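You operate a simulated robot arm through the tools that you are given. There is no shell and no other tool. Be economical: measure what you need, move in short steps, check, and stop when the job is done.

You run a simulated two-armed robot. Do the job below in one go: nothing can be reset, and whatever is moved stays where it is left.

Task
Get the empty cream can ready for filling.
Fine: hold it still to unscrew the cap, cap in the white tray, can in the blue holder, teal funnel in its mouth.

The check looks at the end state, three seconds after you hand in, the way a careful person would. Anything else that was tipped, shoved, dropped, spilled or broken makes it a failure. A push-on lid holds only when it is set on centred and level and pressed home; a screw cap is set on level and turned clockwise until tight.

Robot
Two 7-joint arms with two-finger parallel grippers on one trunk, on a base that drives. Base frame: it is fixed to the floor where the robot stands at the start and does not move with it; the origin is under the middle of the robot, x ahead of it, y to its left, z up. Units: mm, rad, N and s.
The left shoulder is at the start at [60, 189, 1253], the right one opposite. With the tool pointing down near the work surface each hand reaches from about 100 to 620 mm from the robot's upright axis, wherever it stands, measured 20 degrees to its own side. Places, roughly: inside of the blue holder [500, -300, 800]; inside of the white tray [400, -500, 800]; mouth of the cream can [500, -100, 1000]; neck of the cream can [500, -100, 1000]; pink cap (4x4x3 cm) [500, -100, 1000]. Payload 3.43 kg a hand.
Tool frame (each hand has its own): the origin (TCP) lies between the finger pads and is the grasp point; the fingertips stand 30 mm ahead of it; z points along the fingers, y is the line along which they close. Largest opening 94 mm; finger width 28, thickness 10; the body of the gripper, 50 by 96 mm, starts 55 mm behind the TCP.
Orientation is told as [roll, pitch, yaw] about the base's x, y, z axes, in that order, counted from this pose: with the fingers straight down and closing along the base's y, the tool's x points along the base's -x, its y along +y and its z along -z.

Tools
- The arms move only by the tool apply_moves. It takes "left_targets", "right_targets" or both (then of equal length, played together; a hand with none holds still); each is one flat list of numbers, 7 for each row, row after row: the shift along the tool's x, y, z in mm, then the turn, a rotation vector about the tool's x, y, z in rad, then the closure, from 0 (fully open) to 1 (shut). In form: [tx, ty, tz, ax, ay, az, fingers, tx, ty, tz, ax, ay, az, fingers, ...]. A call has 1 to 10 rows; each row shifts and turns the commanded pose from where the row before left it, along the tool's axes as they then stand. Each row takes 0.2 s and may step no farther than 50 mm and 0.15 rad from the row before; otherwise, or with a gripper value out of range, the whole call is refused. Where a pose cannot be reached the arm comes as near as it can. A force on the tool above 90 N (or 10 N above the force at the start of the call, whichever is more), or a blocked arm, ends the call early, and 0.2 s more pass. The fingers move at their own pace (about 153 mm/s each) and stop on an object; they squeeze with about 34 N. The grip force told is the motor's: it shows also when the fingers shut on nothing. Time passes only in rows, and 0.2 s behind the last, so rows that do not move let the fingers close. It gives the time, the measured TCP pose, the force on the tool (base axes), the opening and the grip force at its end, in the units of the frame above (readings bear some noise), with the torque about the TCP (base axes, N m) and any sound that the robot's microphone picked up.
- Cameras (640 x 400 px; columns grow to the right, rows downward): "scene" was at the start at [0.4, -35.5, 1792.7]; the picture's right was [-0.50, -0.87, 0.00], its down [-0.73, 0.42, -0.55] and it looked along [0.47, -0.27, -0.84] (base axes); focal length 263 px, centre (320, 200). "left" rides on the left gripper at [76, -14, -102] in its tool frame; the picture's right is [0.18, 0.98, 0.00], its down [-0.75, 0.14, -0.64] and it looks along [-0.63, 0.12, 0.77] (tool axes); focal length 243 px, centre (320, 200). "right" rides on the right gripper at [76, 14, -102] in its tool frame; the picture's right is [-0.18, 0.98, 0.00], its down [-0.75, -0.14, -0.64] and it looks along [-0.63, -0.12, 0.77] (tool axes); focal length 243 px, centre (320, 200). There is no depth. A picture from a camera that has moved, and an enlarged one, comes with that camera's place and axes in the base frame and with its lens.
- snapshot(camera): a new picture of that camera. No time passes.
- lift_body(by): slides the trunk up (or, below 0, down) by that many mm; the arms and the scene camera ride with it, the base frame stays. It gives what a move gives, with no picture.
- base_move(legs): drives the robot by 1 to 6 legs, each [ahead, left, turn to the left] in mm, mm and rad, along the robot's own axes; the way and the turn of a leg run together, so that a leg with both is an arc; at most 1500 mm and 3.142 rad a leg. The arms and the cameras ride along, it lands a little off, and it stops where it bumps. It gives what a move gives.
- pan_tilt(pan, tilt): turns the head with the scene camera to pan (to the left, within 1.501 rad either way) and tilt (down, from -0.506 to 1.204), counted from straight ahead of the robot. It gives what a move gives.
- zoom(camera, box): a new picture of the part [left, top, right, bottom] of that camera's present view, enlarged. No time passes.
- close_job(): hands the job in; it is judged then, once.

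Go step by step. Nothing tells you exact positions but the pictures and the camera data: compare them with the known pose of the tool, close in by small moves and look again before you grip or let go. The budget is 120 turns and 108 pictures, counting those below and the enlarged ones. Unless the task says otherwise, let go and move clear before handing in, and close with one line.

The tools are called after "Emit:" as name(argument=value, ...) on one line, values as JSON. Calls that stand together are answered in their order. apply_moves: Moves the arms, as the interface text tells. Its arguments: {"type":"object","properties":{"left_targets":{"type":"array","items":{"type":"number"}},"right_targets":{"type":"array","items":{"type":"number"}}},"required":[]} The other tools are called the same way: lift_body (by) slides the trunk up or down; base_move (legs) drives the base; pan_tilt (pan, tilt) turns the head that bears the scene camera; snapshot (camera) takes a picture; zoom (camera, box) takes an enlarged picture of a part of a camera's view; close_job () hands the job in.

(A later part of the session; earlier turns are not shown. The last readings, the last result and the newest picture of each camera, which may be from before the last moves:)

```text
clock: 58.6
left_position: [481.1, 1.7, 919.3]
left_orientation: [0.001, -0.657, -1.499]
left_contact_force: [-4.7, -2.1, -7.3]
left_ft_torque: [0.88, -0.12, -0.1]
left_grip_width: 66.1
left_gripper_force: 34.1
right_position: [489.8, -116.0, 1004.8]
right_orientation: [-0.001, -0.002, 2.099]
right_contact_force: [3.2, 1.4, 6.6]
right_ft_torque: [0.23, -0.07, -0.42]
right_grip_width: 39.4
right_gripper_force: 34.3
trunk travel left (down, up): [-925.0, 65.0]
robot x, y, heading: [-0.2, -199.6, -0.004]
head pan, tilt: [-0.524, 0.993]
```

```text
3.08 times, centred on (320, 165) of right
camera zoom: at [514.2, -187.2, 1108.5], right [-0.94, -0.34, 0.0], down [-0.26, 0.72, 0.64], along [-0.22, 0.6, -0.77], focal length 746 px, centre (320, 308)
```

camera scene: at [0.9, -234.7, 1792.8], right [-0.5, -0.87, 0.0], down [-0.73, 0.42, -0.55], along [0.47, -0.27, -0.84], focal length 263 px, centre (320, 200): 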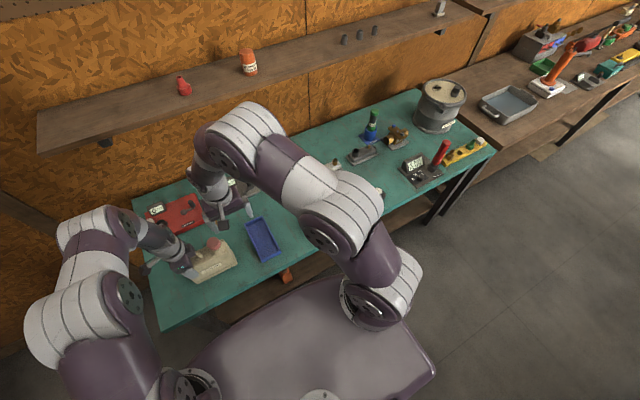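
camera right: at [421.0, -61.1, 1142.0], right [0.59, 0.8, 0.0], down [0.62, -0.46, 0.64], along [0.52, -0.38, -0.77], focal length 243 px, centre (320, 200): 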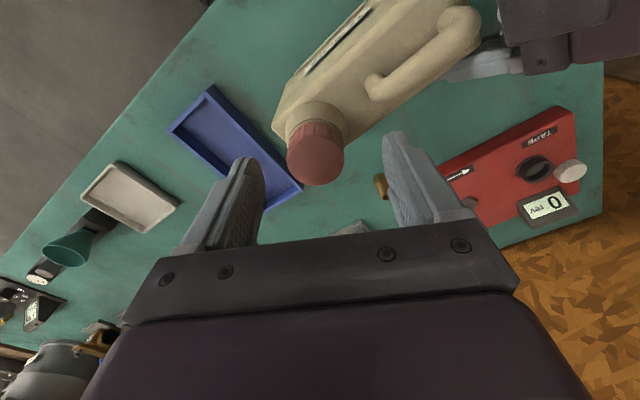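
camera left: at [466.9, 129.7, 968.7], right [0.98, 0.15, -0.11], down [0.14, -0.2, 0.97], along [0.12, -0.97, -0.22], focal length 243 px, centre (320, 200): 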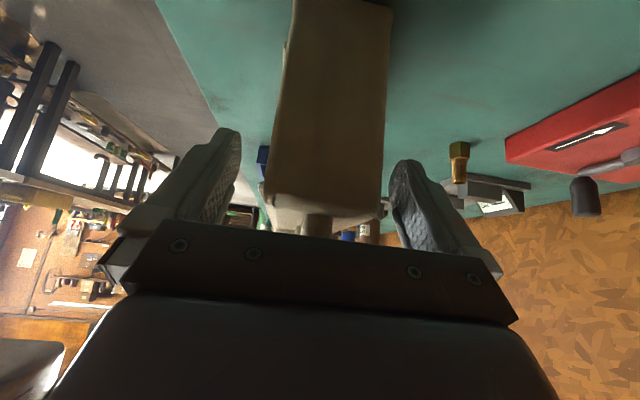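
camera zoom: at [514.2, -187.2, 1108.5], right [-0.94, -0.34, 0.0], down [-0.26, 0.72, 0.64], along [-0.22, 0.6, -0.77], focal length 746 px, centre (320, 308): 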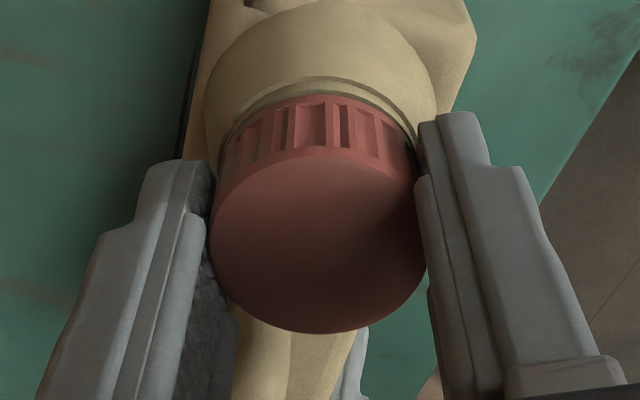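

Width stays constant, so the cap turns with the hand (≈3.1 rad so far). Wind back for another stroke.

Emit:
apply_moves(right_targets=[0, 0, 0, 0, 0, 0, 0.45, 0, 0, 0, 0, 0, 0.15, 0.42, 0, 0, 0, 0, 0, 0.15, 0.42, 0, 0, 0, 0, 0, 0.15, 0.42, 0, 0, 0, 0, 0, 0.15, 0.42, 0, 0, 0, 0, 0, 0.15, 0.42, 0, 0, 0, 0, 0, 0.15, 0.42, 0, 0, 0, 0, 0, 0.15, 0.42, 0, 0, 0, 0, 0, 0.15, 0.42, 0, 0, 0, 0, 0, 0.15, 0.42])

Emit:
apply_moves(right_targets=[0, 0, 0, 0, 0, 0.15, 0.42, 0, 0, 0, 0, 0, 0.15, 0.42, 0, 0, 0, 0, 0, 0.15, 0.42, 0, 0, 0, 0, 0, 0.15, 0.42, 0, 0, 0, 0, 0, 0.15, 0.42, 0, 0, 0, 0, 0, 0.15, 0.42, 0, 0, 0, 0, 0, 0.15, 0.42, 0, 0, 0, 0, 0, 0.15, 0.42, 0, 0, 0, 0, 0, 0.15, 0.42, 0, 0, 0, 0, 0, 0.15, 0.42])

Emit:
apply_moves(right_targets=[0, 0, 0, 0, 0, 0.15, 0.42, 0, 0, 0, 0, 0, 0, 1, 0, 0, 0, 0, 0, 0, 1, 0, 0, 0, 0, 0, -0.15, 1, 0, 0, 0, 0, 0, -0.15, 1, 0, 0, -0.1, 0, 0, -0.15, 1, 0, 0, -0.1, 0, 0, -0.15, 1, 0, 0, -0.1, 0, 0, -0.15, 1, 0, 0, -0.1, 0, 0, -0.15, 1, 0, 0, -0.1, 0, 0, -0.15, 1])

Emit:
zoom(camera="right", box=[260, 100, 380, 230])

```text
clock: 60.8
left_position: [480.3, 1.3, 920.8]
left_orientation: [0.001, -0.657, -1.499]
left_contact_force: [0.8, 0.5, -3.0]
left_ft_torque: [0.22, 0.0, -0.01]
left_grip_width: 66.2
left_gripper_force: 33.3
right_position: [488.9, -116.6, 1006.4]
right_orientation: [-0.001, -0.001, 0.744]
right_contact_force: [-0.7, -0.2, -0.1]
right_ft_torque: [-0.03, 0.0, -0.01]
right_grip_width: 54.3
right_gripper_force: 0.2
trunk travel left (down, up): [-925.0, 65.0]
robot x, y, heading: [-2.3, -197.7, -0.006]
head pan, tilt: [-0.524, 0.993]
```

```text
clock: 63.0
left_position: [481.6, 0.5, 919.3]
left_orientation: [-0.002, -0.655, -1.498]
left_contact_force: [0.8, -0.1, -2.7]
left_ft_torque: [0.23, 0.01, 0.01]
left_grip_width: 66.1
left_gripper_force: 34.1
right_position: [489.3, -116.5, 1005.0]
right_orientation: [0.001, 0.001, -0.755]
right_contact_force: [-0.7, 0.3, 0.6]
right_ft_torque: [-0.01, 0.0, -0.03]
right_grip_width: 54.4
right_gripper_force: 0.1
trunk travel left (down, up): [-925.0, 65.0]
robot x, y, heading: [-1.6, -201.7, -0.004]
head pan, tilt: [-0.524, 0.993]
```

```text
clock: 65.2
left_position: [481.8, 1.9, 920.2]
left_orientation: [0.0, -0.657, -1.5]
left_contact_force: [1.1, -1.0, -2.7]
left_ft_torque: [0.33, 0.09, 0.17]
left_grip_width: 66.0
left_gripper_force: 34.1
right_position: [489.0, -115.6, 1005.9]
right_orientation: [0.001, 0.002, 0.152]
right_contact_force: [-0.3, 1.2, -0.7]
right_ft_torque: [-0.07, 0.0, -0.01]
right_grip_width: 38.4
right_gripper_force: 33.9
trunk travel left (down, up): [-925.0, 65.0]
robot x, y, heading: [0.5, -201.2, -0.01]
head pan, tilt: [-0.524, 0.993]
```

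```text
3.08 times, centred on (320, 165) of right
camera zoom: at [410.9, -112.0, 1109.7], right [0.03, 1.0, 0.0], down [0.77, -0.03, 0.64], along [0.64, -0.02, -0.77], focal length 746 px, centre (320, 308)
```

zoom: 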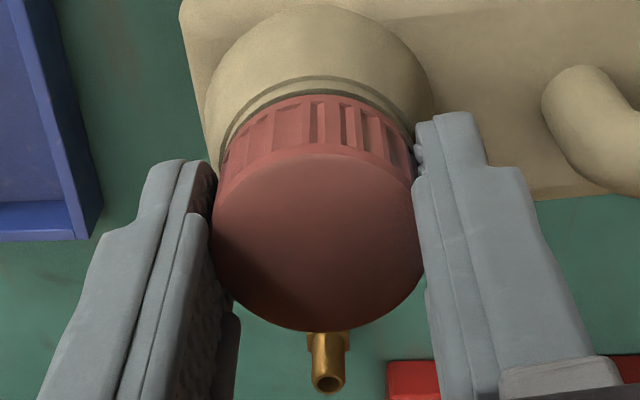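

All loads are near zero: the cap seems free. Gentle lift test.

Emit:
apply_moves(right_targets=[0, 0, -1.5, 0, 0, 0, 1, 0, 0, -1.5, 0, 0, 0, 1, 0, 0, -2, 0, 0, 0, 1])

Emit:
zoom(camera="right", box=[260, 100, 380, 230])

```text
clock: 66.0
left_position: [481.4, 1.0, 920.9]
left_orientation: [-0.001, -0.657, -1.501]
left_contact_force: [-2.1, -9.4, 16.0]
left_ft_torque: [-0.75, -0.17, -0.32]
left_grip_width: 66.4
left_gripper_force: 34.1
right_position: [488.4, -116.0, 1010.3]
right_orientation: [0.001, 0.001, 0.15]
right_contact_force: [1.1, 9.6, -19.9]
right_ft_torque: [-0.45, -0.15, 0.0]
right_grip_width: 38.4
right_gripper_force: 34.1
trunk travel left (down, up): [-925.0, 65.0]
robot x, y, heading: [-2.9, -198.6, -0.001]
head pan, tilt: [-0.524, 0.993]
```

```text
3.08 times, centred on (320, 165) of right
camera zoom: at [410.1, -111.6, 1113.2], right [0.04, 1.0, 0.0], down [0.77, -0.03, 0.64], along [0.64, -0.02, -0.77], focal length 746 px, centre (320, 308)
```

zoom: 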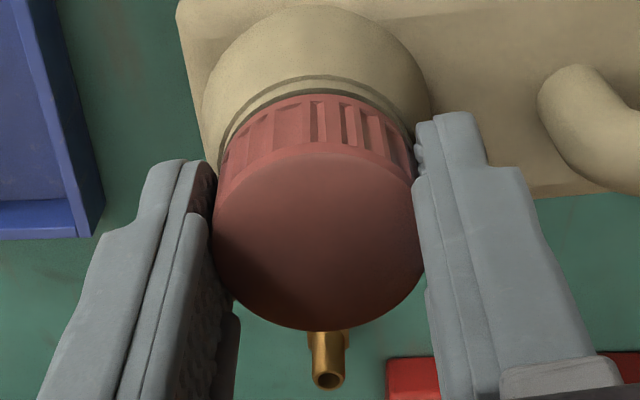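

Still on its thread. Lower back 4.5 mm and keep turning.

Emit:
apply_moves(right_targets=[0, 0, 2.5, 0, 0, 0, 1, 0, 0, 2, 0, 0, 0, 1, 0, 0, -0.1, 0, 0, -0.15, 1, 0, 0, -0.1, 0, 0, -0.15, 1, 0, 0, -0.1, 0, 0, -0.15, 1, 0, 0, -0.1, 0, 0, -0.15, 1, 0, 0, -0.1, 0, 0, -0.15, 1, 0, 0, -0.1, 0, 0, -0.15, 1, 0, 0, -0.1, 0, 0, -0.15, 1, 0, 0, -0.1, 0, 0, -0.15, 1])

Emit:
apply_moves(right_targets=[0, 0, -0.1, 0, 0, -0.15, 1, 0, 0, -0.1, 0, 0, -0.15, 1, 0, 0, -0.1, 0, 0, -0.15, 1, 0, 0, -0.1, 0, 0, -0.15, 1, 0, 0, -0.1, 0, 0, -0.15, 1])

Emit:
apply_moves(right_targets=[0, 0, -1, 0, 0, 0, 1, 0, 0, -1.5, 0, 0, 0, 1])

```text
clock: 68.2
left_position: [481.7, 1.9, 919.4]
left_orientation: [0.0, -0.656, -1.496]
left_contact_force: [-4.4, 17.1, -13.4]
left_ft_torque: [0.32, -0.13, -0.28]
left_grip_width: 66.3
left_gripper_force: 33.5
right_position: [489.6, -115.1, 1007.8]
right_orientation: [0.0, 0.002, 1.351]
right_contact_force: [3.7, -17.7, 10.4]
right_ft_torque: [-0.47, -0.09, -0.03]
right_grip_width: 38.6
right_gripper_force: 34.2
trunk travel left (down, up): [-925.0, 65.0]
robot x, y, heading: [-2.9, -201.2, -0.001]
head pan, tilt: [-0.524, 0.993]
```

```text
clock: 69.4
left_position: [481.1, 0.9, 919.2]
left_orientation: [0.002, -0.657, -1.497]
left_contact_force: [-3.3, 25.6, -13.0]
left_ft_torque: [-0.09, -0.07, -0.19]
left_grip_width: 66.0
left_gripper_force: 33.9
right_position: [489.8, -117.0, 1007.2]
right_orientation: [0.001, 0.0, 2.099]
right_contact_force: [3.3, -24.2, 10.9]
right_ft_torque: [-0.71, -0.12, -0.02]
right_grip_width: 38.4
right_gripper_force: 34.4
trunk travel left (down, up): [-925.0, 65.0]
robot x, y, heading: [-0.8, -201.5, -0.003]
head pan, tilt: [-0.524, 0.993]
```

```text
clock: 70.0
left_position: [481.0, 0.9, 920.4]
left_orientation: [-0.001, -0.658, -1.498]
left_contact_force: [-5.8, 17.4, 1.4]
left_ft_torque: [-0.89, -0.16, -0.51]
left_grip_width: 66.4
left_gripper_force: 33.9
right_position: [488.4, -116.4, 1008.3]
right_orientation: [0.003, -0.001, 2.1]
right_contact_force: [5.5, -17.7, -5.1]
right_ft_torque: [-1.01, -0.36, -0.03]
right_grip_width: 38.7
right_gripper_force: 34.5
trunk travel left (down, up): [-925.0, 65.0]
robot x, y, heading: [4.0, -200.8, -0.002]
head pan, tilt: [-0.524, 0.993]
```

Emit:
apply_moves(right_targets=[1.8, 0.5, 0, 0, 0, 0, 1, 0, 0, -1.5, 0, 0, 0, 1, 0, 0, -1.5, 0, 0, 0, 1])

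Emit:
zoom(camera="right", box=[260, 100, 380, 230])

Emit:
zoom(camera="scene", box=[130, 190, 280, 290])

```text
clock: 70.8
left_position: [480.8, -1.4, 921.3]
left_orientation: [0.0, -0.661, -1.498]
left_contact_force: [0.4, -18.9, 18.7]
left_ft_torque: [-0.35, -0.04, -0.12]
left_grip_width: 66.5
left_gripper_force: 33.8
right_position: [490.5, -116.3, 1012.9]
right_orientation: [-0.001, -0.003, 2.098]
right_contact_force: [-0.3, 19.2, -21.7]
right_ft_torque: [-0.23, 0.0, -0.05]
right_grip_width: 38.8
right_gripper_force: 33.8
trunk travel left (down, up): [-925.0, 65.0]
robot x, y, heading: [-1.3, -204.3, -0.006]
head pan, tilt: [-0.524, 0.993]
```

```text
3.08 times, centred on (320, 165) of right
camera zoom: at [513.8, -188.2, 1115.8], right [-0.94, -0.34, 0.0], down [-0.26, 0.72, 0.64], along [-0.22, 0.61, -0.77], focal length 746 px, centre (320, 308)
```

zoom: 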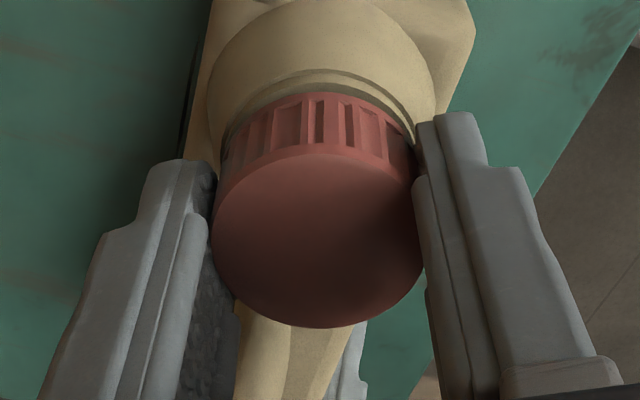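

```text
4.00 times, centred on (205, 240) of scene
camera zoom: at [0.7, -236.0, 1792.7], right [-0.5, -0.87, 0.0], down [-0.73, 0.42, -0.55], along [0.47, -0.27, -0.84], focal length 1050 px, centre (780, 40)
```

zoom: 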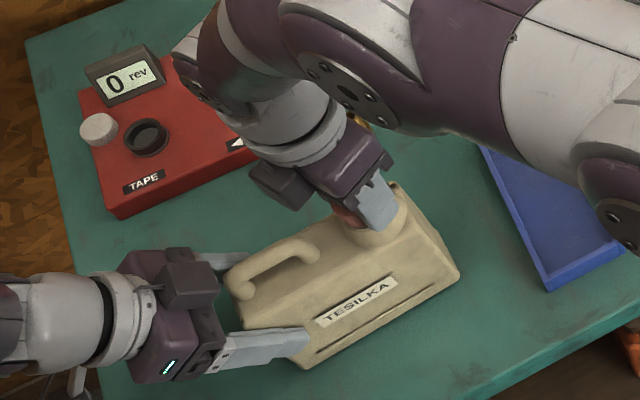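

Not free yet. Lower, release and wind back for a third stroke.

Emit:
apply_moves(right_targets=[0, 0, 3, 0, 0, 0, 1, 0, 0, 0, 0, 0, 0, 0.45, 0, 0, 0, 0, 0, 0.15, 0.42, 0, 0, 0, 0, 0, 0.15, 0.42, 0, 0, 0, 0, 0, 0.15, 0.42, 0, 0, 0, 0, 0, 0.15, 0.42, 0, 0, 0, 0, 0, 0.15, 0.42, 0, 0, 0, 0, 0, 0.15, 0.42, 0, 0, 0, 0, 0, 0.15, 0.42, 0, 0, 0, 0, 0, 0.15, 0.42])

Emit:
apply_moves(right_targets=[0, 0, 0, 0, 0, 0.15, 0.42, 0, 0, 0, 0, 0, 0.15, 0.42, 0, 0, 0, 0, 0, 0.15, 0.42, 0, 0, 0, 0, 0, 0.15, 0.42, 0, 0, 0, 0, 0, 0.15, 0.42, 0, 0, 0, 0, 0, 0.15, 0.42, 0, 0, 0, 0, 0, 0.15, 0.42, 0, 0, 0, 0, 0, 0.15, 0.42, 0, 0, 0, 0, 0, 0.15, 0.42, 0, 0, 0, 0, 0, 0.15, 0.42])

Emit:
zoom(camera="right", box=[260, 100, 380, 230])

```text
clock: 73.0
left_position: [481.7, 1.7, 919.8]
left_orientation: [0.002, -0.657, -1.498]
left_contact_force: [0.2, -0.1, -2.5]
left_ft_torque: [0.25, 0.02, 0.01]
left_grip_width: 66.1
left_gripper_force: 34.1
right_position: [488.6, -117.0, 1010.7]
right_orientation: [0.0, 0.0, 0.896]
right_contact_force: [-0.5, -0.3, 0.7]
right_ft_torque: [-0.01, 0.02, 0.01]
right_grip_width: 54.6
right_gripper_force: 0.0
trunk travel left (down, up): [-925.0, 65.0]
robot x, y, heading: [-0.6, -202.3, -0.002]
head pan, tilt: [-0.524, 0.993]
```

```text
clock: 75.2
left_position: [481.6, 1.9, 919.7]
left_orientation: [0.001, -0.655, -1.5]
left_contact_force: [-0.4, 0.0, -3.2]
left_ft_torque: [0.23, -0.02, 0.0]
left_grip_width: 66.4
left_gripper_force: 34.4
right_position: [489.2, -118.5, 1010.0]
right_orientation: [0.0, 0.0, -0.603]
right_contact_force: [-0.5, 0.7, -0.8]
right_ft_torque: [-0.02, 0.01, 0.04]
right_grip_width: 54.4
right_gripper_force: 0.0
trunk travel left (down, up): [-925.0, 65.0]
robot x, y, heading: [-2.4, -200.1, -0.001]
head pan, tilt: [-0.524, 0.993]
```

```text
3.08 times, centred on (320, 165) of right
camera zoom: at [433.5, -61.0, 1113.3], right [0.71, 0.7, 0.0], down [0.54, -0.54, 0.64], along [0.45, -0.46, -0.77], focal length 746 px, centre (320, 308)
```

zoom: 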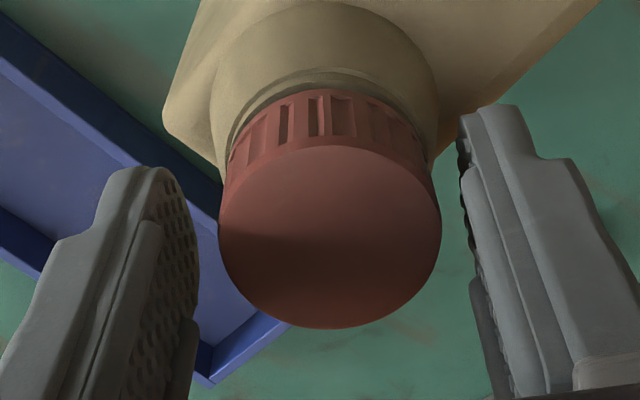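

Emit:
apply_moves(right_targets=[0, 1.7, 2, 0, 0, 0, 0.45, 0, 0, 0, 0, 0, 0, 1, 0, 0, 0, 0, 0, -0.15, 1, 0, 0, -0.1, 0, 0, -0.15, 1, 0, 0, -0.1, 0, 0, -0.15, 1, 0, 0, -0.1, 0, 0, -0.15, 1, 0, 0, -0.1, 0, 0, -0.15, 1, 0, 0, -0.1, 0, 0, -0.15, 1, 0, 0, -0.1, 0, 0, -0.15, 1, 0, 0, -0.1, 0, 0, -0.15, 1])

Emit:
apply_moves(right_targets=[0, 0, -0.1, 0, 0, -0.15, 1, 0, 0, -0.1, 0, 0, -0.15, 1, 0, 0, -0.1, 0, 0, -0.15, 1, 0, 0, -0.1, 0, 0, -0.15, 1, 0, 0, -0.1, 0, 0, -0.15, 1, 0, 0, -0.1, 0, 0, -0.15, 1, 0, 0, -0.1, 0, 0, -0.15, 1, 0, 0, -0.1, 0, 0, -0.15, 1, 0, 0, -0.1, 0, 0, -0.15, 1])

Emit:
zoom(camera="right", box=[260, 100, 380, 230])

```text
clock: 77.4
left_position: [481.6, 1.8, 919.4]
left_orientation: [0.004, -0.653, -1.499]
left_contact_force: [5.0, 16.6, -6.0]
left_ft_torque: [-0.39, 0.34, 0.79]
left_grip_width: 66.3
left_gripper_force: 34.4
right_position: [490.0, -117.2, 1007.9]
right_orientation: [0.0, 0.005, 0.602]
right_contact_force: [-5.7, -15.6, 1.6]
right_ft_torque: [-0.5, 0.18, -0.05]
right_grip_width: 38.2
right_gripper_force: 34.2
trunk travel left (down, up): [-925.0, 65.0]
robot x, y, heading: [3.6, -199.7, 0.0]
head pan, tilt: [-0.524, 0.993]
```

```text
clock: 79.4
left_position: [480.7, 0.6, 919.8]
left_orientation: [-0.001, -0.659, -1.499]
left_contact_force: [-1.1, 11.0, -4.9]
left_ft_torque: [-0.31, -0.54, 0.03]
left_grip_width: 66.4
left_gripper_force: 34.2
right_position: [490.9, -116.6, 1010.0]
right_orientation: [-0.001, -0.001, 1.952]
right_contact_force: [1.3, -11.7, 1.3]
right_ft_torque: [-0.36, 0.46, -0.01]
right_grip_width: 38.4
right_gripper_force: 34.3
trunk travel left (down, up): [-925.0, 65.0]
robot x, y, heading: [-1.0, -201.4, 0.0]
head pan, tilt: [-0.524, 0.993]
```

```text
3.08 times, centred on (320, 165) of right
camera zoom: at [505.0, -190.8, 1113.5], right [-0.98, -0.19, 0.0], down [-0.15, 0.75, 0.64], along [-0.12, 0.63, -0.77], focal length 746 px, centre (320, 308)
```

zoom: 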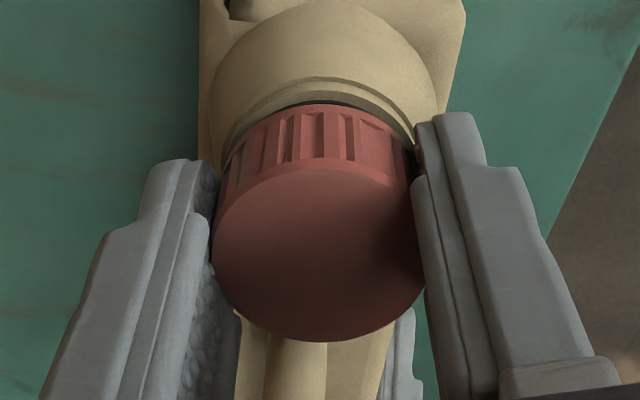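

A dark gap now shows at the rim. Lift test again.

Emit:
apply_moves(right_targets=[1, 0.2, -1, 0, 0, 0, 1, 0, 0, -1.5, 0, 0, 0, 1, 0, 0, -1.5, 0, 0, 0, 1])

Emit:
zoom(camera="right", box=[260, 100, 380, 230])

```text
clock: 80.2
left_position: [481.5, -0.7, 920.9]
left_orientation: [0.001, -0.661, -1.499]
left_contact_force: [1.3, -21.0, 19.0]
left_ft_torque: [-0.26, -0.14, -0.04]
left_grip_width: 66.4
left_gripper_force: 34.2
right_position: [490.0, -117.0, 1012.9]
right_orientation: [0.001, -0.001, 1.949]
right_contact_force: [-1.4, 20.4, -21.2]
right_ft_torque: [-0.15, 0.07, 0.04]
right_grip_width: 38.0
right_gripper_force: 33.6
trunk travel left (down, up): [-925.0, 65.0]
robot x, y, heading: [2.6, -198.8, -0.001]
head pan, tilt: [-0.524, 0.993]
```

```text
3.08 times, centred on (320, 165) of right
camera zoom: at [504.1, -191.5, 1116.5], right [-0.98, -0.19, 0.0], down [-0.15, 0.75, 0.64], along [-0.12, 0.63, -0.77], focal length 746 px, centre (320, 308)
```

zoom: 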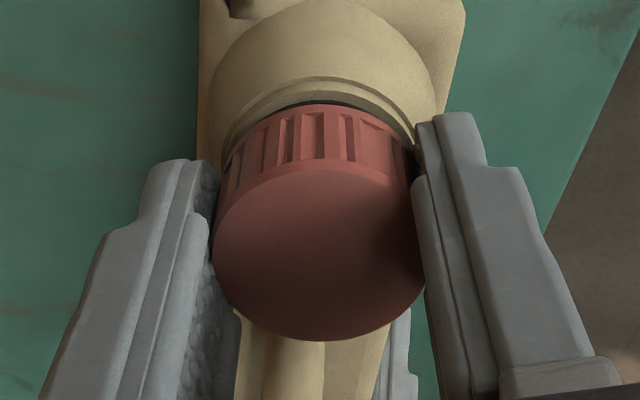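

Still threaded (~1.4 turns done). Lower back and continue turning further in this stroke.

Emit:
apply_moves(right_targets=[0, 0, 2, 0, 0, 0, 1, 0, 0, 1.5, 0, 0, 0, 1, 0, 0, 0, 0, 0, -0.15, 1, 0, 0, -0.1, 0, 0, -0.15, 1, 0, 0, -0.1, 0, 0, -0.15, 1, 0, 0, -0.1, 0, 0, -0.15, 1])

Emit:
apply_moves(right_targets=[0, 0, 0, 0, 0, 0, 0.45, 0, 0, 0, 0, 0, 0.15, 0.42, 0, 0, 0, 0, 0, 0.15, 0.42, 0, 0, 0, 0, 0, 0.15, 0.42, 0, 0, 0, 0, 0, 0.15, 0.42, 0, 0, 0, 0, 0, 0.15, 0.42, 0, 0, 0, 0, 0, 0.15, 0.42, 0, 0, 0, 0, 0, 0.15, 0.42, 0, 0, 0, 0, 0, 0.15, 0.42, 0, 0, 0, 0, 0, 0.15, 0.42])

Emit:
apply_moves(right_targets=[0, 0, 0, 0, 0, 0.15, 0.42, 0, 0, 0, 0, 0, 0.15, 0.42, 0, 0, 0, 0, 0, 0.15, 0.42, 0, 0, 0, 0, 0, 0.15, 0.42, 0, 0, 0, 0, 0, 0.15, 0.42, 0, 0, 0, 0, 0, 0.15, 0.42, 0, 0, 0, 0, 0, 0.15, 0.42, 0, 0, 0, 0, 0, 0.15, 0.42, 0, 0, 0, 0, 0, 0.15, 0.42, 0, 0, 0, 0, 0, 0.15, 0.42])

Emit:
zoom(camera="right", box=[260, 100, 380, 230])

```text
clock: 81.6
left_position: [481.1, 1.8, 919.5]
left_orientation: [0.001, -0.657, -1.498]
left_contact_force: [-0.6, -12.1, -1.5]
left_ft_torque: [0.72, -0.79, -0.19]
left_grip_width: 66.2
left_gripper_force: 34.3
right_position: [491.4, -116.4, 1010.8]
right_orientation: [0.0, 0.0, 2.55]
right_contact_force: [-0.4, 12.1, 0.1]
right_ft_torque: [0.58, 0.71, -0.07]
right_grip_width: 38.1
right_gripper_force: 34.1
trunk travel left (down, up): [-925.0, 65.0]
robot x, y, heading: [2.5, -199.1, 0.0]
head pan, tilt: [-0.524, 0.993]
```

```text
clock: 83.8
left_position: [481.0, 1.9, 919.3]
left_orientation: [0.001, -0.656, -1.499]
left_contact_force: [-1.1, 0.3, -3.4]
left_ft_torque: [0.25, 0.05, 0.0]
left_grip_width: 66.2
left_gripper_force: 33.4
right_position: [492.4, -117.5, 1011.4]
right_orientation: [-0.001, 0.001, 1.195]
right_contact_force: [1.0, 0.0, -1.0]
right_ft_torque: [0.01, 0.0, -0.01]
right_grip_width: 54.4
right_gripper_force: 0.0
trunk travel left (down, up): [-925.0, 65.0]
robot x, y, heading: [-1.2, -202.4, -0.001]
head pan, tilt: [-0.524, 0.993]
```

```text
clock: 86.0
left_position: [481.2, 0.3, 920.7]
left_orientation: [0.0, -0.657, -1.501]
left_contact_force: [0.3, 0.6, -2.9]
left_ft_torque: [0.21, 0.01, -0.03]
left_grip_width: 66.4
left_gripper_force: 33.7
right_position: [492.8, -116.5, 1010.6]
right_orientation: [-0.001, -0.001, -0.303]
right_contact_force: [-0.3, -0.3, -1.1]
right_ft_torque: [0.03, 0.01, -0.03]
right_grip_width: 54.5
right_gripper_force: 0.1
trunk travel left (down, up): [-925.0, 65.0]
robot x, y, heading: [2.3, -197.2, -0.004]
head pan, tilt: [-0.524, 0.993]
```

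```text
3.08 times, centred on (320, 165) of right
camera zoom: at [421.8, -79.3, 1113.7], right [0.47, 0.88, 0.0], down [0.68, -0.36, 0.64], along [0.57, -0.3, -0.77], focal length 746 px, centre (320, 308)
```

zoom: 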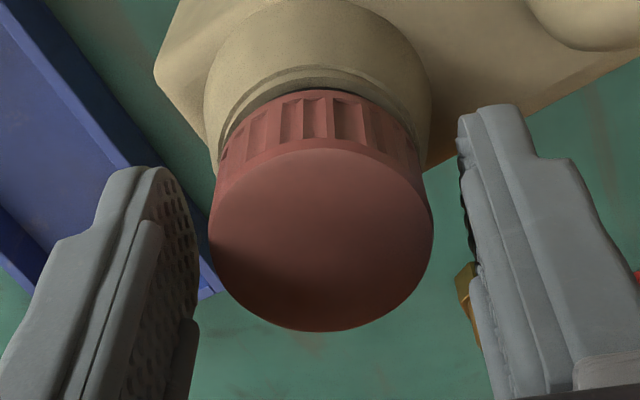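

Gap growing; wind a bit more and do a long stroke.

Emit:
apply_moves(right_targets=[0, 0, 0, 0, 0, 0.15, 0.42, 0, 0, 0, 0, 0, 0.15, 0.42, 0, 0, 0, 0, 0, 0.15, 0.42, 0, 0, 0, 0, 0, 0.15, 0.42, 0, 0, 0, 0, 0, 0, 1, 0, 0, 0, 0, 0, 0, 1, 0, 0, -0.1, 0, 0, -0.15, 1, 0, 0, -0.1, 0, 0, -0.15, 1, 0, 0, -0.1, 0, 0, -0.15, 1, 0, 0, -0.1, 0, 0, -0.15, 1])

Emit:
apply_moves(right_targets=[0, 0, -0.1, 0, 0, -0.15, 1, 0, 0, -0.1, 0, 0, -0.15, 1, 0, 0, -0.1, 0, 0, -0.15, 1, 0, 0, -0.1, 0, 0, -0.15, 1, 0, 0, -0.1, 0, 0, -0.15, 1, 0, 0, -0.1, 0, 0, -0.15, 1, 0, 0, -0.1, 0, 0, -0.15, 1, 0, 0, -0.1, 0, 0, -0.15, 1, 0, 0, -0.1, 0, 0, -0.15, 1, 0, 0, -0.1, 0, 0, -0.15, 1])

Emit:
apply_moves(right_targets=[0, 0, -0.1, 0, 0, -0.15, 1, 0, 0, -0.1, 0, 0, -0.15, 1, 0, 0, -0.1, 0, 0, -0.15, 1, 0, 0, -0.1, 0, 0, -0.15, 1, 0, 0, -0.1, 0, 0, -0.15, 1, 0, 0, -0.1, 0, 0, -0.15, 1, 0, 0, -0.1, 0, 0, -0.15, 1, 0, 0, -0.1, 0, 0, -0.15, 1, 0, 0, -0.1, 0, 0, -0.15, 1])

Emit:
zoom(camera="right", box=[260, 100, 380, 230])

```text
clock: 88.2
left_position: [481.8, 1.4, 919.0]
left_orientation: [0.0, -0.657, -1.498]
left_contact_force: [-0.5, -0.9, -2.7]
left_ft_torque: [0.22, 0.05, -0.01]
left_grip_width: 66.3
left_gripper_force: 33.8
right_position: [491.3, -117.3, 1011.1]
right_orientation: [-0.001, 0.0, -0.296]
right_contact_force: [-0.5, 0.2, 0.3]
right_ft_torque: [0.0, 0.01, 0.0]
right_grip_width: 38.4
right_gripper_force: 34.4
trunk travel left (down, up): [-925.0, 65.0]
robot x, y, heading: [-3.3, -201.2, -0.001]
head pan, tilt: [-0.524, 0.993]
```

```text
clock: 90.4
left_position: [481.3, 1.9, 920.6]
left_orientation: [-0.001, -0.657, -1.499]
left_contact_force: [-1.0, -1.1, -3.5]
left_ft_torque: [0.29, 0.03, -0.01]
left_grip_width: 66.4
left_gripper_force: 33.9
right_position: [491.7, -117.7, 1011.8]
right_orientation: [0.0, 0.0, 1.202]
right_contact_force: [0.6, 0.1, 0.3]
right_ft_torque: [0.04, 0.03, 0.01]
right_grip_width: 38.3
right_gripper_force: 34.4
trunk travel left (down, up): [-925.0, 65.0]
robot x, y, heading: [3.0, -200.0, 0.004]
head pan, tilt: [-0.524, 0.993]
```

```text
clock: 92.4
left_position: [481.8, 2.2, 918.8]
left_orientation: [-0.001, -0.657, -1.5]
left_contact_force: [-0.1, -1.0, -3.1]
left_ft_torque: [0.28, 0.05, 0.06]
left_grip_width: 66.3
left_gripper_force: 34.7
right_position: [491.3, -117.4, 1011.9]
right_orientation: [0.001, 0.0, 2.551]
right_contact_force: [0.3, 0.3, -0.2]
right_ft_torque: [0.04, -0.04, -0.03]
right_grip_width: 38.7
right_gripper_force: 34.1
trunk travel left (down, up): [-925.0, 65.0]
robot x, y, heading: [-2.4, -202.0, 0.001]
head pan, tilt: [-0.524, 0.993]
```

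```text
3.08 times, centred on (320, 165) of right
camera zoom: at [545.1, -170.0, 1115.5], right [-0.7, -0.71, 0.0], down [-0.55, 0.54, 0.64], along [-0.46, 0.45, -0.77], focal length 746 px, centre (320, 308)
```

zoom: 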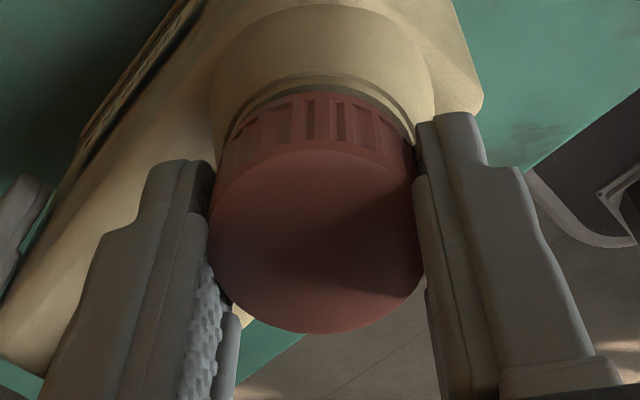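

All forces are zero through the whole stroke, so the cap looks free. Lift test.

Emit:
apply_moves(right_targets=[0, 0, -1.5, 0, 0, 0, 1, 0, 0, -2, 0, 0, 0, 1, 0, 0, -2, 0, 0, 0, 1])

```text
clock: 93.2
left_position: [481.7, 1.5, 919.5]
left_orientation: [0.0, -0.656, -1.502]
left_contact_force: [0.8, 0.4, -2.7]
left_ft_torque: [0.23, 0.01, 0.01]
left_grip_width: 66.3
left_gripper_force: 34.4
right_position: [490.1, -116.9, 1018.8]
right_orientation: [-0.001, -0.001, 2.549]
right_contact_force: [0.7, 0.4, -0.3]
right_ft_torque: [-0.01, 0.01, -0.03]
right_grip_width: 38.7
right_gripper_force: 34.0
trunk travel left (down, up): [-925.0, 65.0]
robot x, y, heading: [2.4, -201.6, -0.002]
head pan, tilt: [-0.524, 0.993]
```

The cap is off. Lift it well clear and unwind the wrist.

Emit:
apply_moves(right_targets=[0, 0, -30, 0, 0, 0, 1, 0, 0, -35, 0, 0, 0, 1, 0, 0, 0, 0, 0, 0.15, 1, 0, 0, 0, 0, 0, 0.15, 1, 0, 0, 0, 0, 0, 0.15, 1, 0, 0, 0, 0, 0, 0.15, 1, 0, 0, 0, 0, 0, 0.15, 1, 0, 0, 0, 0, 0, 0.15, 1, 0, 0, 0, 0, 0, 0.15, 1, 0, 0, 0, 0, 0, 0.15, 1])

Emit:
apply_moves(right_targets=[45.1, -4.4, 0, 0, 0, 0, 1, 45.1, -4.4, 0, 0, 0, 0, 1, 45.1, -4.4, 0, 0, 0, 0, 1, 45.1, -4.4, 0, 0, 0, 0, 1, 45.1, -4.4, 0, 0, 0, 0, 1, 45.1, -4.4, 0, 0, 0, 0, 1, 45.1, -4.4, 0, 0, 0, 0, 1, 45.1, -4.4, 0, 0, 0, 0, 1, 0, 0, 0, 0, 0, 0.15, 1, 0, 0, 0, 0, 0, 0.15, 1])

Emit:
apply_moves(right_targets=[0, 0, 0, 0, 0, 0.15, 1, 0, 0, 0, 0, 0, 0.15, 1, 0, 0, 0, 0, 0, 0.15, 1, 0, 0, 0, 0, 0, 0.15, 1, 0, 0, 0, 0, 0, 0.15, 1, 0, 0, 0, 0, 0, 0.15, 1, 0, 0, 0, 0, 0, 0.15, 1])

Emit:
snapshot(camera="right")

Emit:
snapshot(camera="scene")

```text
clock: 95.4
left_position: [480.8, 1.4, 919.4]
left_orientation: [-0.002, -0.657, -1.499]
left_contact_force: [0.7, 0.4, -2.7]
left_ft_torque: [0.2, 0.0, 0.01]
left_grip_width: 66.2
left_gripper_force: 34.0
right_position: [491.0, -117.2, 1082.6]
right_orientation: [0.002, 0.0, 1.343]
right_contact_force: [-0.2, -0.5, -0.6]
right_ft_torque: [-0.02, 0.01, 0.0]
right_grip_width: 38.4
right_gripper_force: 33.4
trunk travel left (down, up): [-925.0, 65.0]
robot x, y, heading: [-0.2, -201.1, -0.0]
head pan, tilt: [-0.524, 0.993]
```

```text
clock: 97.6
left_position: [481.4, 1.6, 919.3]
left_orientation: [0.0, -0.656, -1.497]
left_contact_force: [-0.3, 0.0, -2.4]
left_ft_torque: [0.23, 0.05, 0.0]
left_grip_width: 66.1
left_gripper_force: 33.6
right_position: [444.9, -476.3, 1084.2]
right_orientation: [0.0, -0.001, 1.047]
right_contact_force: [-0.2, 0.0, -0.5]
right_ft_torque: [-0.03, 0.02, 0.0]
right_grip_width: 38.3
right_gripper_force: 34.0
trunk travel left (down, up): [-925.0, 65.0]
robot x, y, heading: [0.1, -203.2, -0.001]
head pan, tilt: [-0.524, 0.993]
```

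```text
clock: 99.2
left_position: [481.2, 0.7, 919.9]
left_orientation: [0.0, -0.656, -1.5]
left_contact_force: [0.2, 0.7, -3.3]
left_ft_torque: [0.21, -0.01, -0.04]
left_grip_width: 66.1
left_gripper_force: 34.0
right_position: [445.7, -477.3, 1083.6]
right_orientation: [-0.001, 0.0, -0.004]
right_contact_force: [-0.8, -0.6, -0.6]
right_ft_torque: [0.01, 0.0, -0.03]
right_grip_width: 38.3
right_gripper_force: 34.3
trunk travel left (down, up): [-925.0, 65.0]
robot x, y, heading: [0.7, -201.0, 0.006]
head pan, tilt: [-0.524, 0.993]
```

```text
35 pictures are left
camera right: at [368.7, -461.4, 1186.2], right [0.19, 0.98, 0.0], down [0.75, -0.14, 0.64], along [0.63, -0.12, -0.77], focal length 243 px, centre (320, 200)
```

right: 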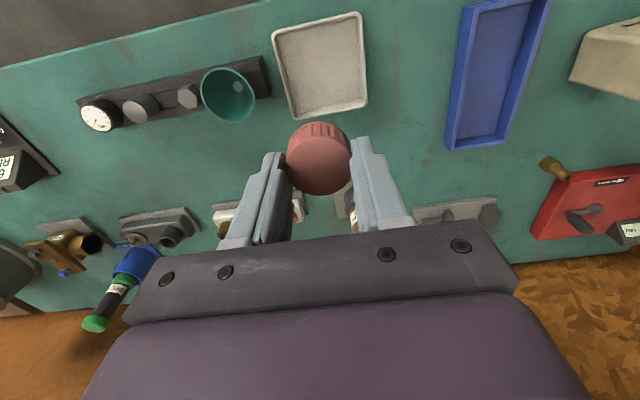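

```text
34 pictures are left
camera scene: at [0.7, -236.1, 1792.7], right [-0.5, -0.87, 0.0], down [-0.73, 0.42, -0.55], along [0.47, -0.27, -0.84], focal length 263 px, centre (320, 200)
```

scene: 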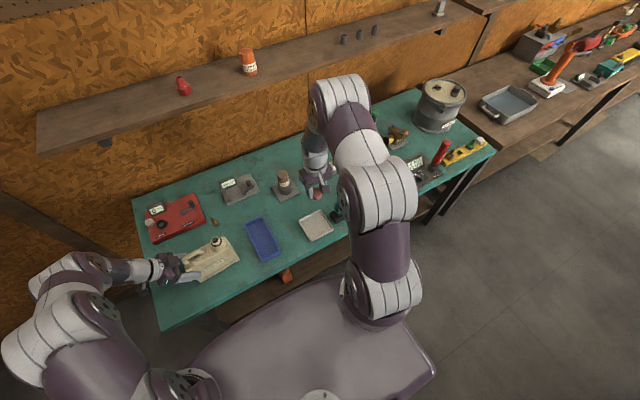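

Tray centre is about [445,-473], right under the cap. Descend.

Emit:
apply_moves(right_targets=[0, 1, 45, 0, 0, 0, 1, 0, 1, 45, 0, 0, 0, 1, 0, 1, 45, 0, 0, 0, 1, 0, 0, 45, 0, 0, 0, 1, 0, 0, 30, 0, 0, 0, 1, 0, 0, 18, 0, 0, 0, 1])

Emit:
zoom(camera="right", box=[160, 40, 480, 240])

```text
clock: 100.6
left_position: [478.6, 1.6, 922.1]
left_orientation: [0.003, -0.659, -1.501]
left_contact_force: [-1.0, 0.4, -3.0]
left_ft_torque: [0.18, -0.02, -0.01]
left_grip_width: 66.4
left_gripper_force: 34.0
right_position: [446.0, -473.1, 857.2]
right_orientation: [-0.003, -0.008, -0.001]
right_contact_force: [1.2, -2.7, 26.5]
right_ft_torque: [-0.07, 0.31, 0.07]
right_grip_width: 37.9
right_gripper_force: 34.3
trunk travel left (down, up): [-925.0, 65.0]
robot x, y, heading: [-3.4, -203.9, -0.0]
head pan, tilt: [-0.524, 0.993]
```

```text
2.00 times, centred on (320, 140) of right
camera zoom: at [368.4, -458.0, 959.4], right [0.19, 0.98, 0.0], down [0.75, -0.14, 0.65], along [0.64, -0.12, -0.76], focal length 485 px, centre (320, 320)
```

zoom: 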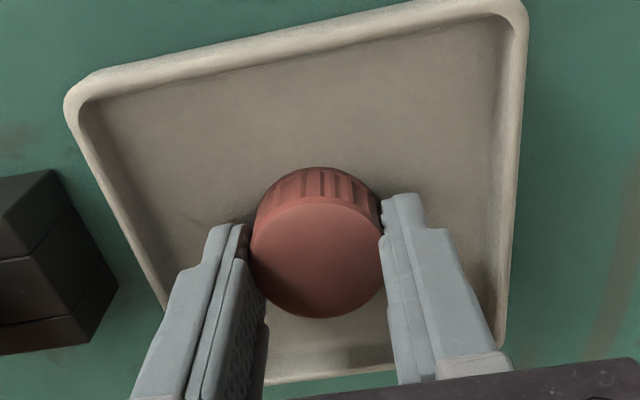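

The cap rests on the tray floor. Ease off, open a little, and rise.

Emit:
apply_moves(right_targets=[0, 0, -2, 0, 0, 0, 1, 0, 0, 0, 0, 0, 0, 0.35, 0, 0, 0, 0, 0, 0, 0.35, 0, 0, -15, 0, 0, 0, 0.35, 0, 0, -40, 0, 0, 0, 0.35, 0, 0, -45, 0, 0, 0, 0.35, 0, 0, -45, 0, 0, 0, 0.35])

Emit:
snapshot(camera="right")

```text
clock: 102.2
left_position: [480.4, 1.8, 919.0]
left_orientation: [0.002, -0.657, -1.498]
left_contact_force: [0.2, 0.3, -2.3]
left_ft_torque: [0.2, -0.01, -0.01]
left_grip_width: 66.0
left_gripper_force: 34.4
right_position: [444.9, -473.2, 1002.2]
right_orientation: [-0.001, -0.001, -0.001]
right_contact_force: [0.2, -0.4, -0.4]
right_ft_torque: [-0.01, -0.02, 0.0]
right_grip_width: 61.2
right_gripper_force: 0.1
trunk travel left (down, up): [-925.0, 65.0]
robot x, y, heading: [-0.2, -199.7, -0.003]
head pan, tilt: [-0.524, 0.993]
```

```text
32 pictures are left
camera right: at [368.5, -458.1, 1105.8], right [0.18, 0.98, 0.0], down [0.75, -0.14, 0.64], along [0.63, -0.12, -0.77], focal length 243 px, centre (320, 200)
```

right: 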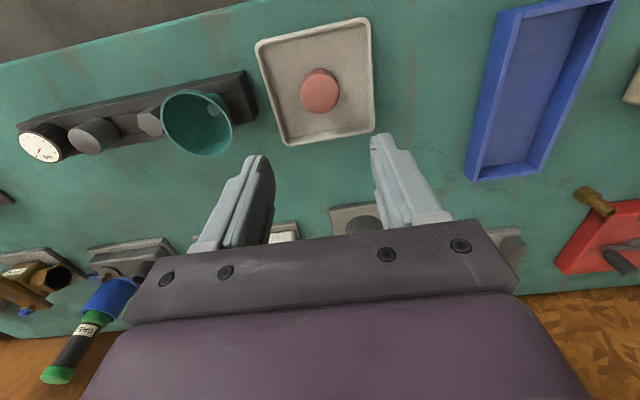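

Cap is in the tray. Now release the left hand, retreat along its axis, straighten it, and come above the can at y ≈ −30 for a top grip.

Emit:
apply_moves(left_targets=[0, 0, 0, 0, 0, 0, 0, 0, 0, 0, 0, 0, 0, 0, 0, 0, -45, 0, 0, 0, 0, 0, 0, -45, 0, 0, 0, 0, 0, 0, 0, 0, 0.131, 0, 0, 0, 0, 0, 0, 0.131, 0, 0, 0, 0, 0, 0, 0.131, 0, 0, 0, 0, 0, 0, 0.131, 0, 0, 0, 0, 0, 0, 0.131, 0, 0])

Emit:
apply_moves(left_targets=[-29, -1.4, -10, 0, 0, 0, 0, -29, -1.4, -10, 0, 0, 0, 0, -29, -1.4, 0, 0, 0, 0, 0])

Emit:
snapshot(camera="left")

Emit:
zoom(camera="scene", box=[130, 190, 330, 290])

```text
clock: 104.2
left_position: [478.6, 55.5, 989.7]
left_orientation: [0.003, 0.001, -1.5]
left_contact_force: [-0.2, 0.9, 0.1]
left_ft_torque: [0.02, 0.0, -0.02]
left_grip_width: 93.7
left_gripper_force: 0.0
right_position: [447.3, -475.6, 1002.6]
right_orientation: [0.0, 0.0, 0.001]
right_contact_force: [0.0, -0.6, 0.1]
right_ft_torque: [-0.02, -0.02, -0.01]
right_grip_width: 61.1
right_gripper_force: 0.1
trunk travel left (down, up): [-925.0, 65.0]
robot x, y, heading: [0.8, -200.9, -0.007]
head pan, tilt: [-0.524, 0.993]
```

```text
clock: 105.0
left_position: [478.0, -32.8, 1011.3]
left_orientation: [0.001, -0.001, -1.496]
left_contact_force: [-0.4, 0.9, 0.0]
left_ft_torque: [0.02, 0.0, -0.01]
left_grip_width: 94.0
left_gripper_force: 0.0
right_position: [446.1, -475.2, 1003.1]
right_orientation: [0.0, 0.0, 0.001]
right_contact_force: [0.1, 0.1, 0.0]
right_ft_torque: [-0.03, -0.04, 0.03]
right_grip_width: 61.3
right_gripper_force: 0.1
trunk travel left (down, up): [-925.0, 65.0]
robot x, y, heading: [-4.0, -201.4, -0.003]
head pan, tilt: [-0.524, 0.993]
```

```text
31 pictures are left
camera left: at [458.2, 42.8, 1113.4], right [0.97, 0.25, 0.0], down [0.2, -0.74, 0.64], along [0.16, -0.62, -0.77], focal length 243 px, centre (320, 200)
```

left: 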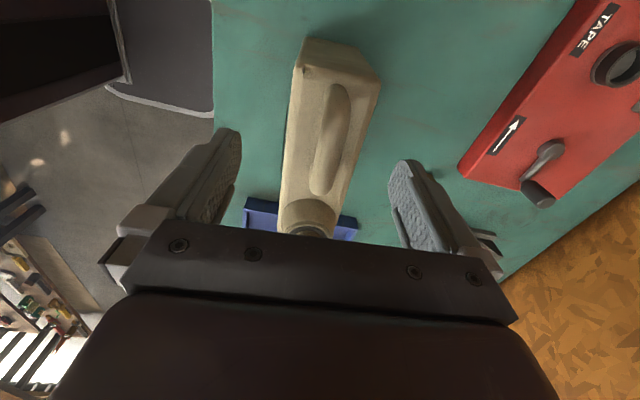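

```text
3.20 times, centred on (230, 240) of scene
camera zoom: at [0.5, -236.7, 1792.7], right [-0.5, -0.87, 0.0], down [-0.73, 0.42, -0.55], along [0.47, -0.27, -0.84], focal length 840 px, centre (608, 72)
```

zoom: 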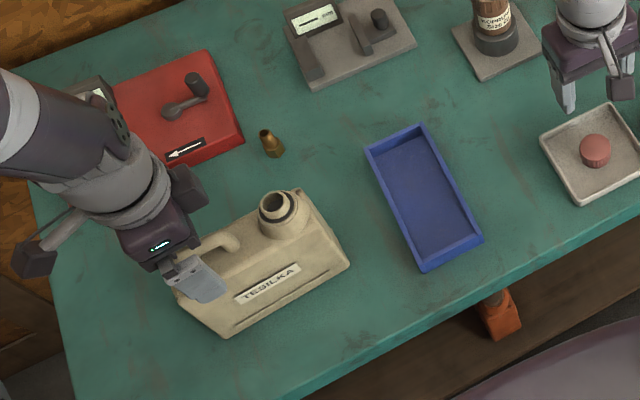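

The mouth is open, cap in tray. Lower the left hand onto the can, while the right hand moves to view the blue holder.

Emit:
apply_moves(left_targets=[0, 3, 20, 0, 0, 0, 0, 0, 0, 20, 0, 0, 0, 0, 0, 0, 20, 0, 0, 0, 0, 0, 0, 19, 0, 0, 0, 0, 0, 0, 0, 0, 0, 0, 0.5, 0, 0, 0, 0, 0, 0, 1, 0, 0, 0, 0, 0, 0, 1], right_targets=[5, 30, -7, 0, 0, 0, 0.35, 5, 30, -7, 0, 0, 0, 0.35, 5, 30, -7, 0, 0, 0, 0.35, 5, 30, -7, 0, 0, 0, 0.35, 5, 30, -7, 0, 0, 0, 0.35, 5, 30, -7, 0, 0, 0, 0.35, 0, 0, -7, 0, 0, 0, 0.35])

Emit:
zoom(camera="right", box=[160, 0, 560, 250])

Emit:
zoom(camera="scene", box=[130, 190, 330, 290])

```text
clock: 106.6
left_position: [482.6, -29.8, 932.6]
left_orientation: [0.001, 0.001, -1.499]
left_contact_force: [0.2, 0.6, 0.3]
left_ft_torque: [-0.09, -0.15, 0.04]
left_grip_width: 66.3
left_gripper_force: 34.2
right_position: [415.1, -293.7, 1049.3]
right_orientation: [0.001, 0.0, 0.001]
right_contact_force: [0.2, -0.3, -0.6]
right_ft_torque: [0.0, 0.01, 0.01]
right_grip_width: 61.1
right_gripper_force: 0.0
trunk travel left (down, up): [-925.0, 65.0]
robot x, y, heading: [-1.0, -203.8, -0.003]
head pan, tilt: [-0.524, 0.993]
```

```text
1.60 times, centred on (360, 125) of right
camera zoom: at [338.4, -277.9, 1152.9], right [0.18, 0.98, 0.0], down [0.75, -0.14, 0.64], along [0.63, -0.12, -0.77], focal length 388 px, centre (256, 320)
```

zoom: 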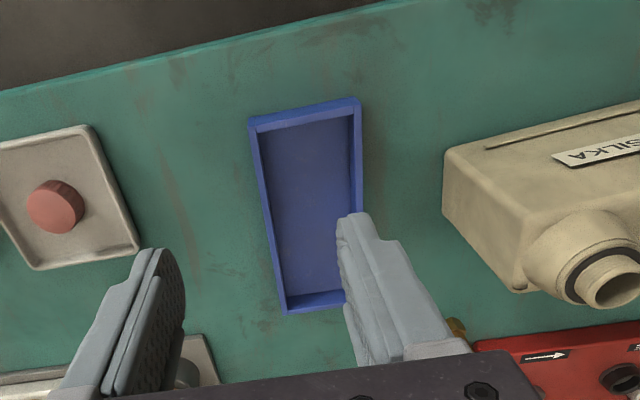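

```text
3.20 times, centred on (230, 240) of scene
camera zoom: at [0.2, -236.7, 1792.6], right [-0.5, -0.87, 0.0], down [-0.73, 0.42, -0.55], along [0.47, -0.27, -0.84], focal length 840 px, centre (608, 72)
```

zoom: 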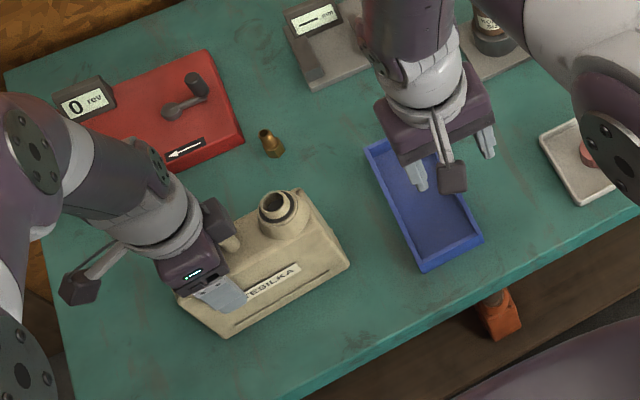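

Can is gripped top-down (66.3 mm). The holder's inside is about x 420–597, y −292 to −219, so its centre is ~[508,-256]; the can's centre is ~36 mm toward the neck from the TCP. Right hand clears away while the left lifts.

Emit:
apply_moves(left_targets=[0, 0, -5, 0, 0, 0, 1, 0, 0, -10, 0, 0, 0, 1, 0, 0, -15, 0, 0, 0, 1, 0, 0, -20, 0, 0, 0, 1, 0, 0, -20, 0, 0, 0, 1, 0, 0, -20, 0, 0, 0, 1], right_targets=[0, -45, -5, 0, 0, 0, 0.35, 0, -45, -5, 0, 0, 0, 0.35, 0, -45, 0, 0, 0, 0, 0.35, 0, -45, 0, 0, 0, 0, 0.35, 0, -45, 0, 0, 0, 0, 0.35, 0, -45, 0, 0, 0, 0, 0.35])

Emit:
zoom(camera="scene", box=[130, 170, 330, 290])

```text
clock: 108.0
left_position: [482.2, -30.5, 1022.7]
left_orientation: [-0.001, -0.001, -1.497]
left_contact_force: [-0.5, 0.4, -3.0]
left_ft_torque: [0.13, 0.04, 0.0]
left_grip_width: 66.1
left_gripper_force: 33.7
right_position: [417.1, -564.9, 1060.6]
right_orientation: [0.001, 0.001, 0.0]
right_contact_force: [-0.1, -0.6, -0.1]
right_ft_torque: [0.04, -0.01, -0.02]
right_grip_width: 60.9
right_gripper_force: 0.0
trunk travel left (down, up): [-925.0, 65.0]
robot x, y, heading: [0.2, -202.3, -0.002]
head pan, tilt: [-0.524, 0.993]
```

```text
3.20 times, centred on (230, 230) of scene
camera zoom: at [0.1, -238.4, 1792.6], right [-0.5, -0.87, 0.0], down [-0.73, 0.42, -0.55], along [0.47, -0.27, -0.84], focal length 840 px, centre (608, 104)
```

zoom: 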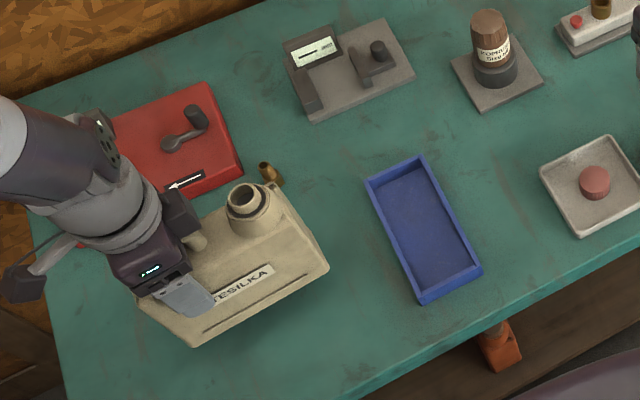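

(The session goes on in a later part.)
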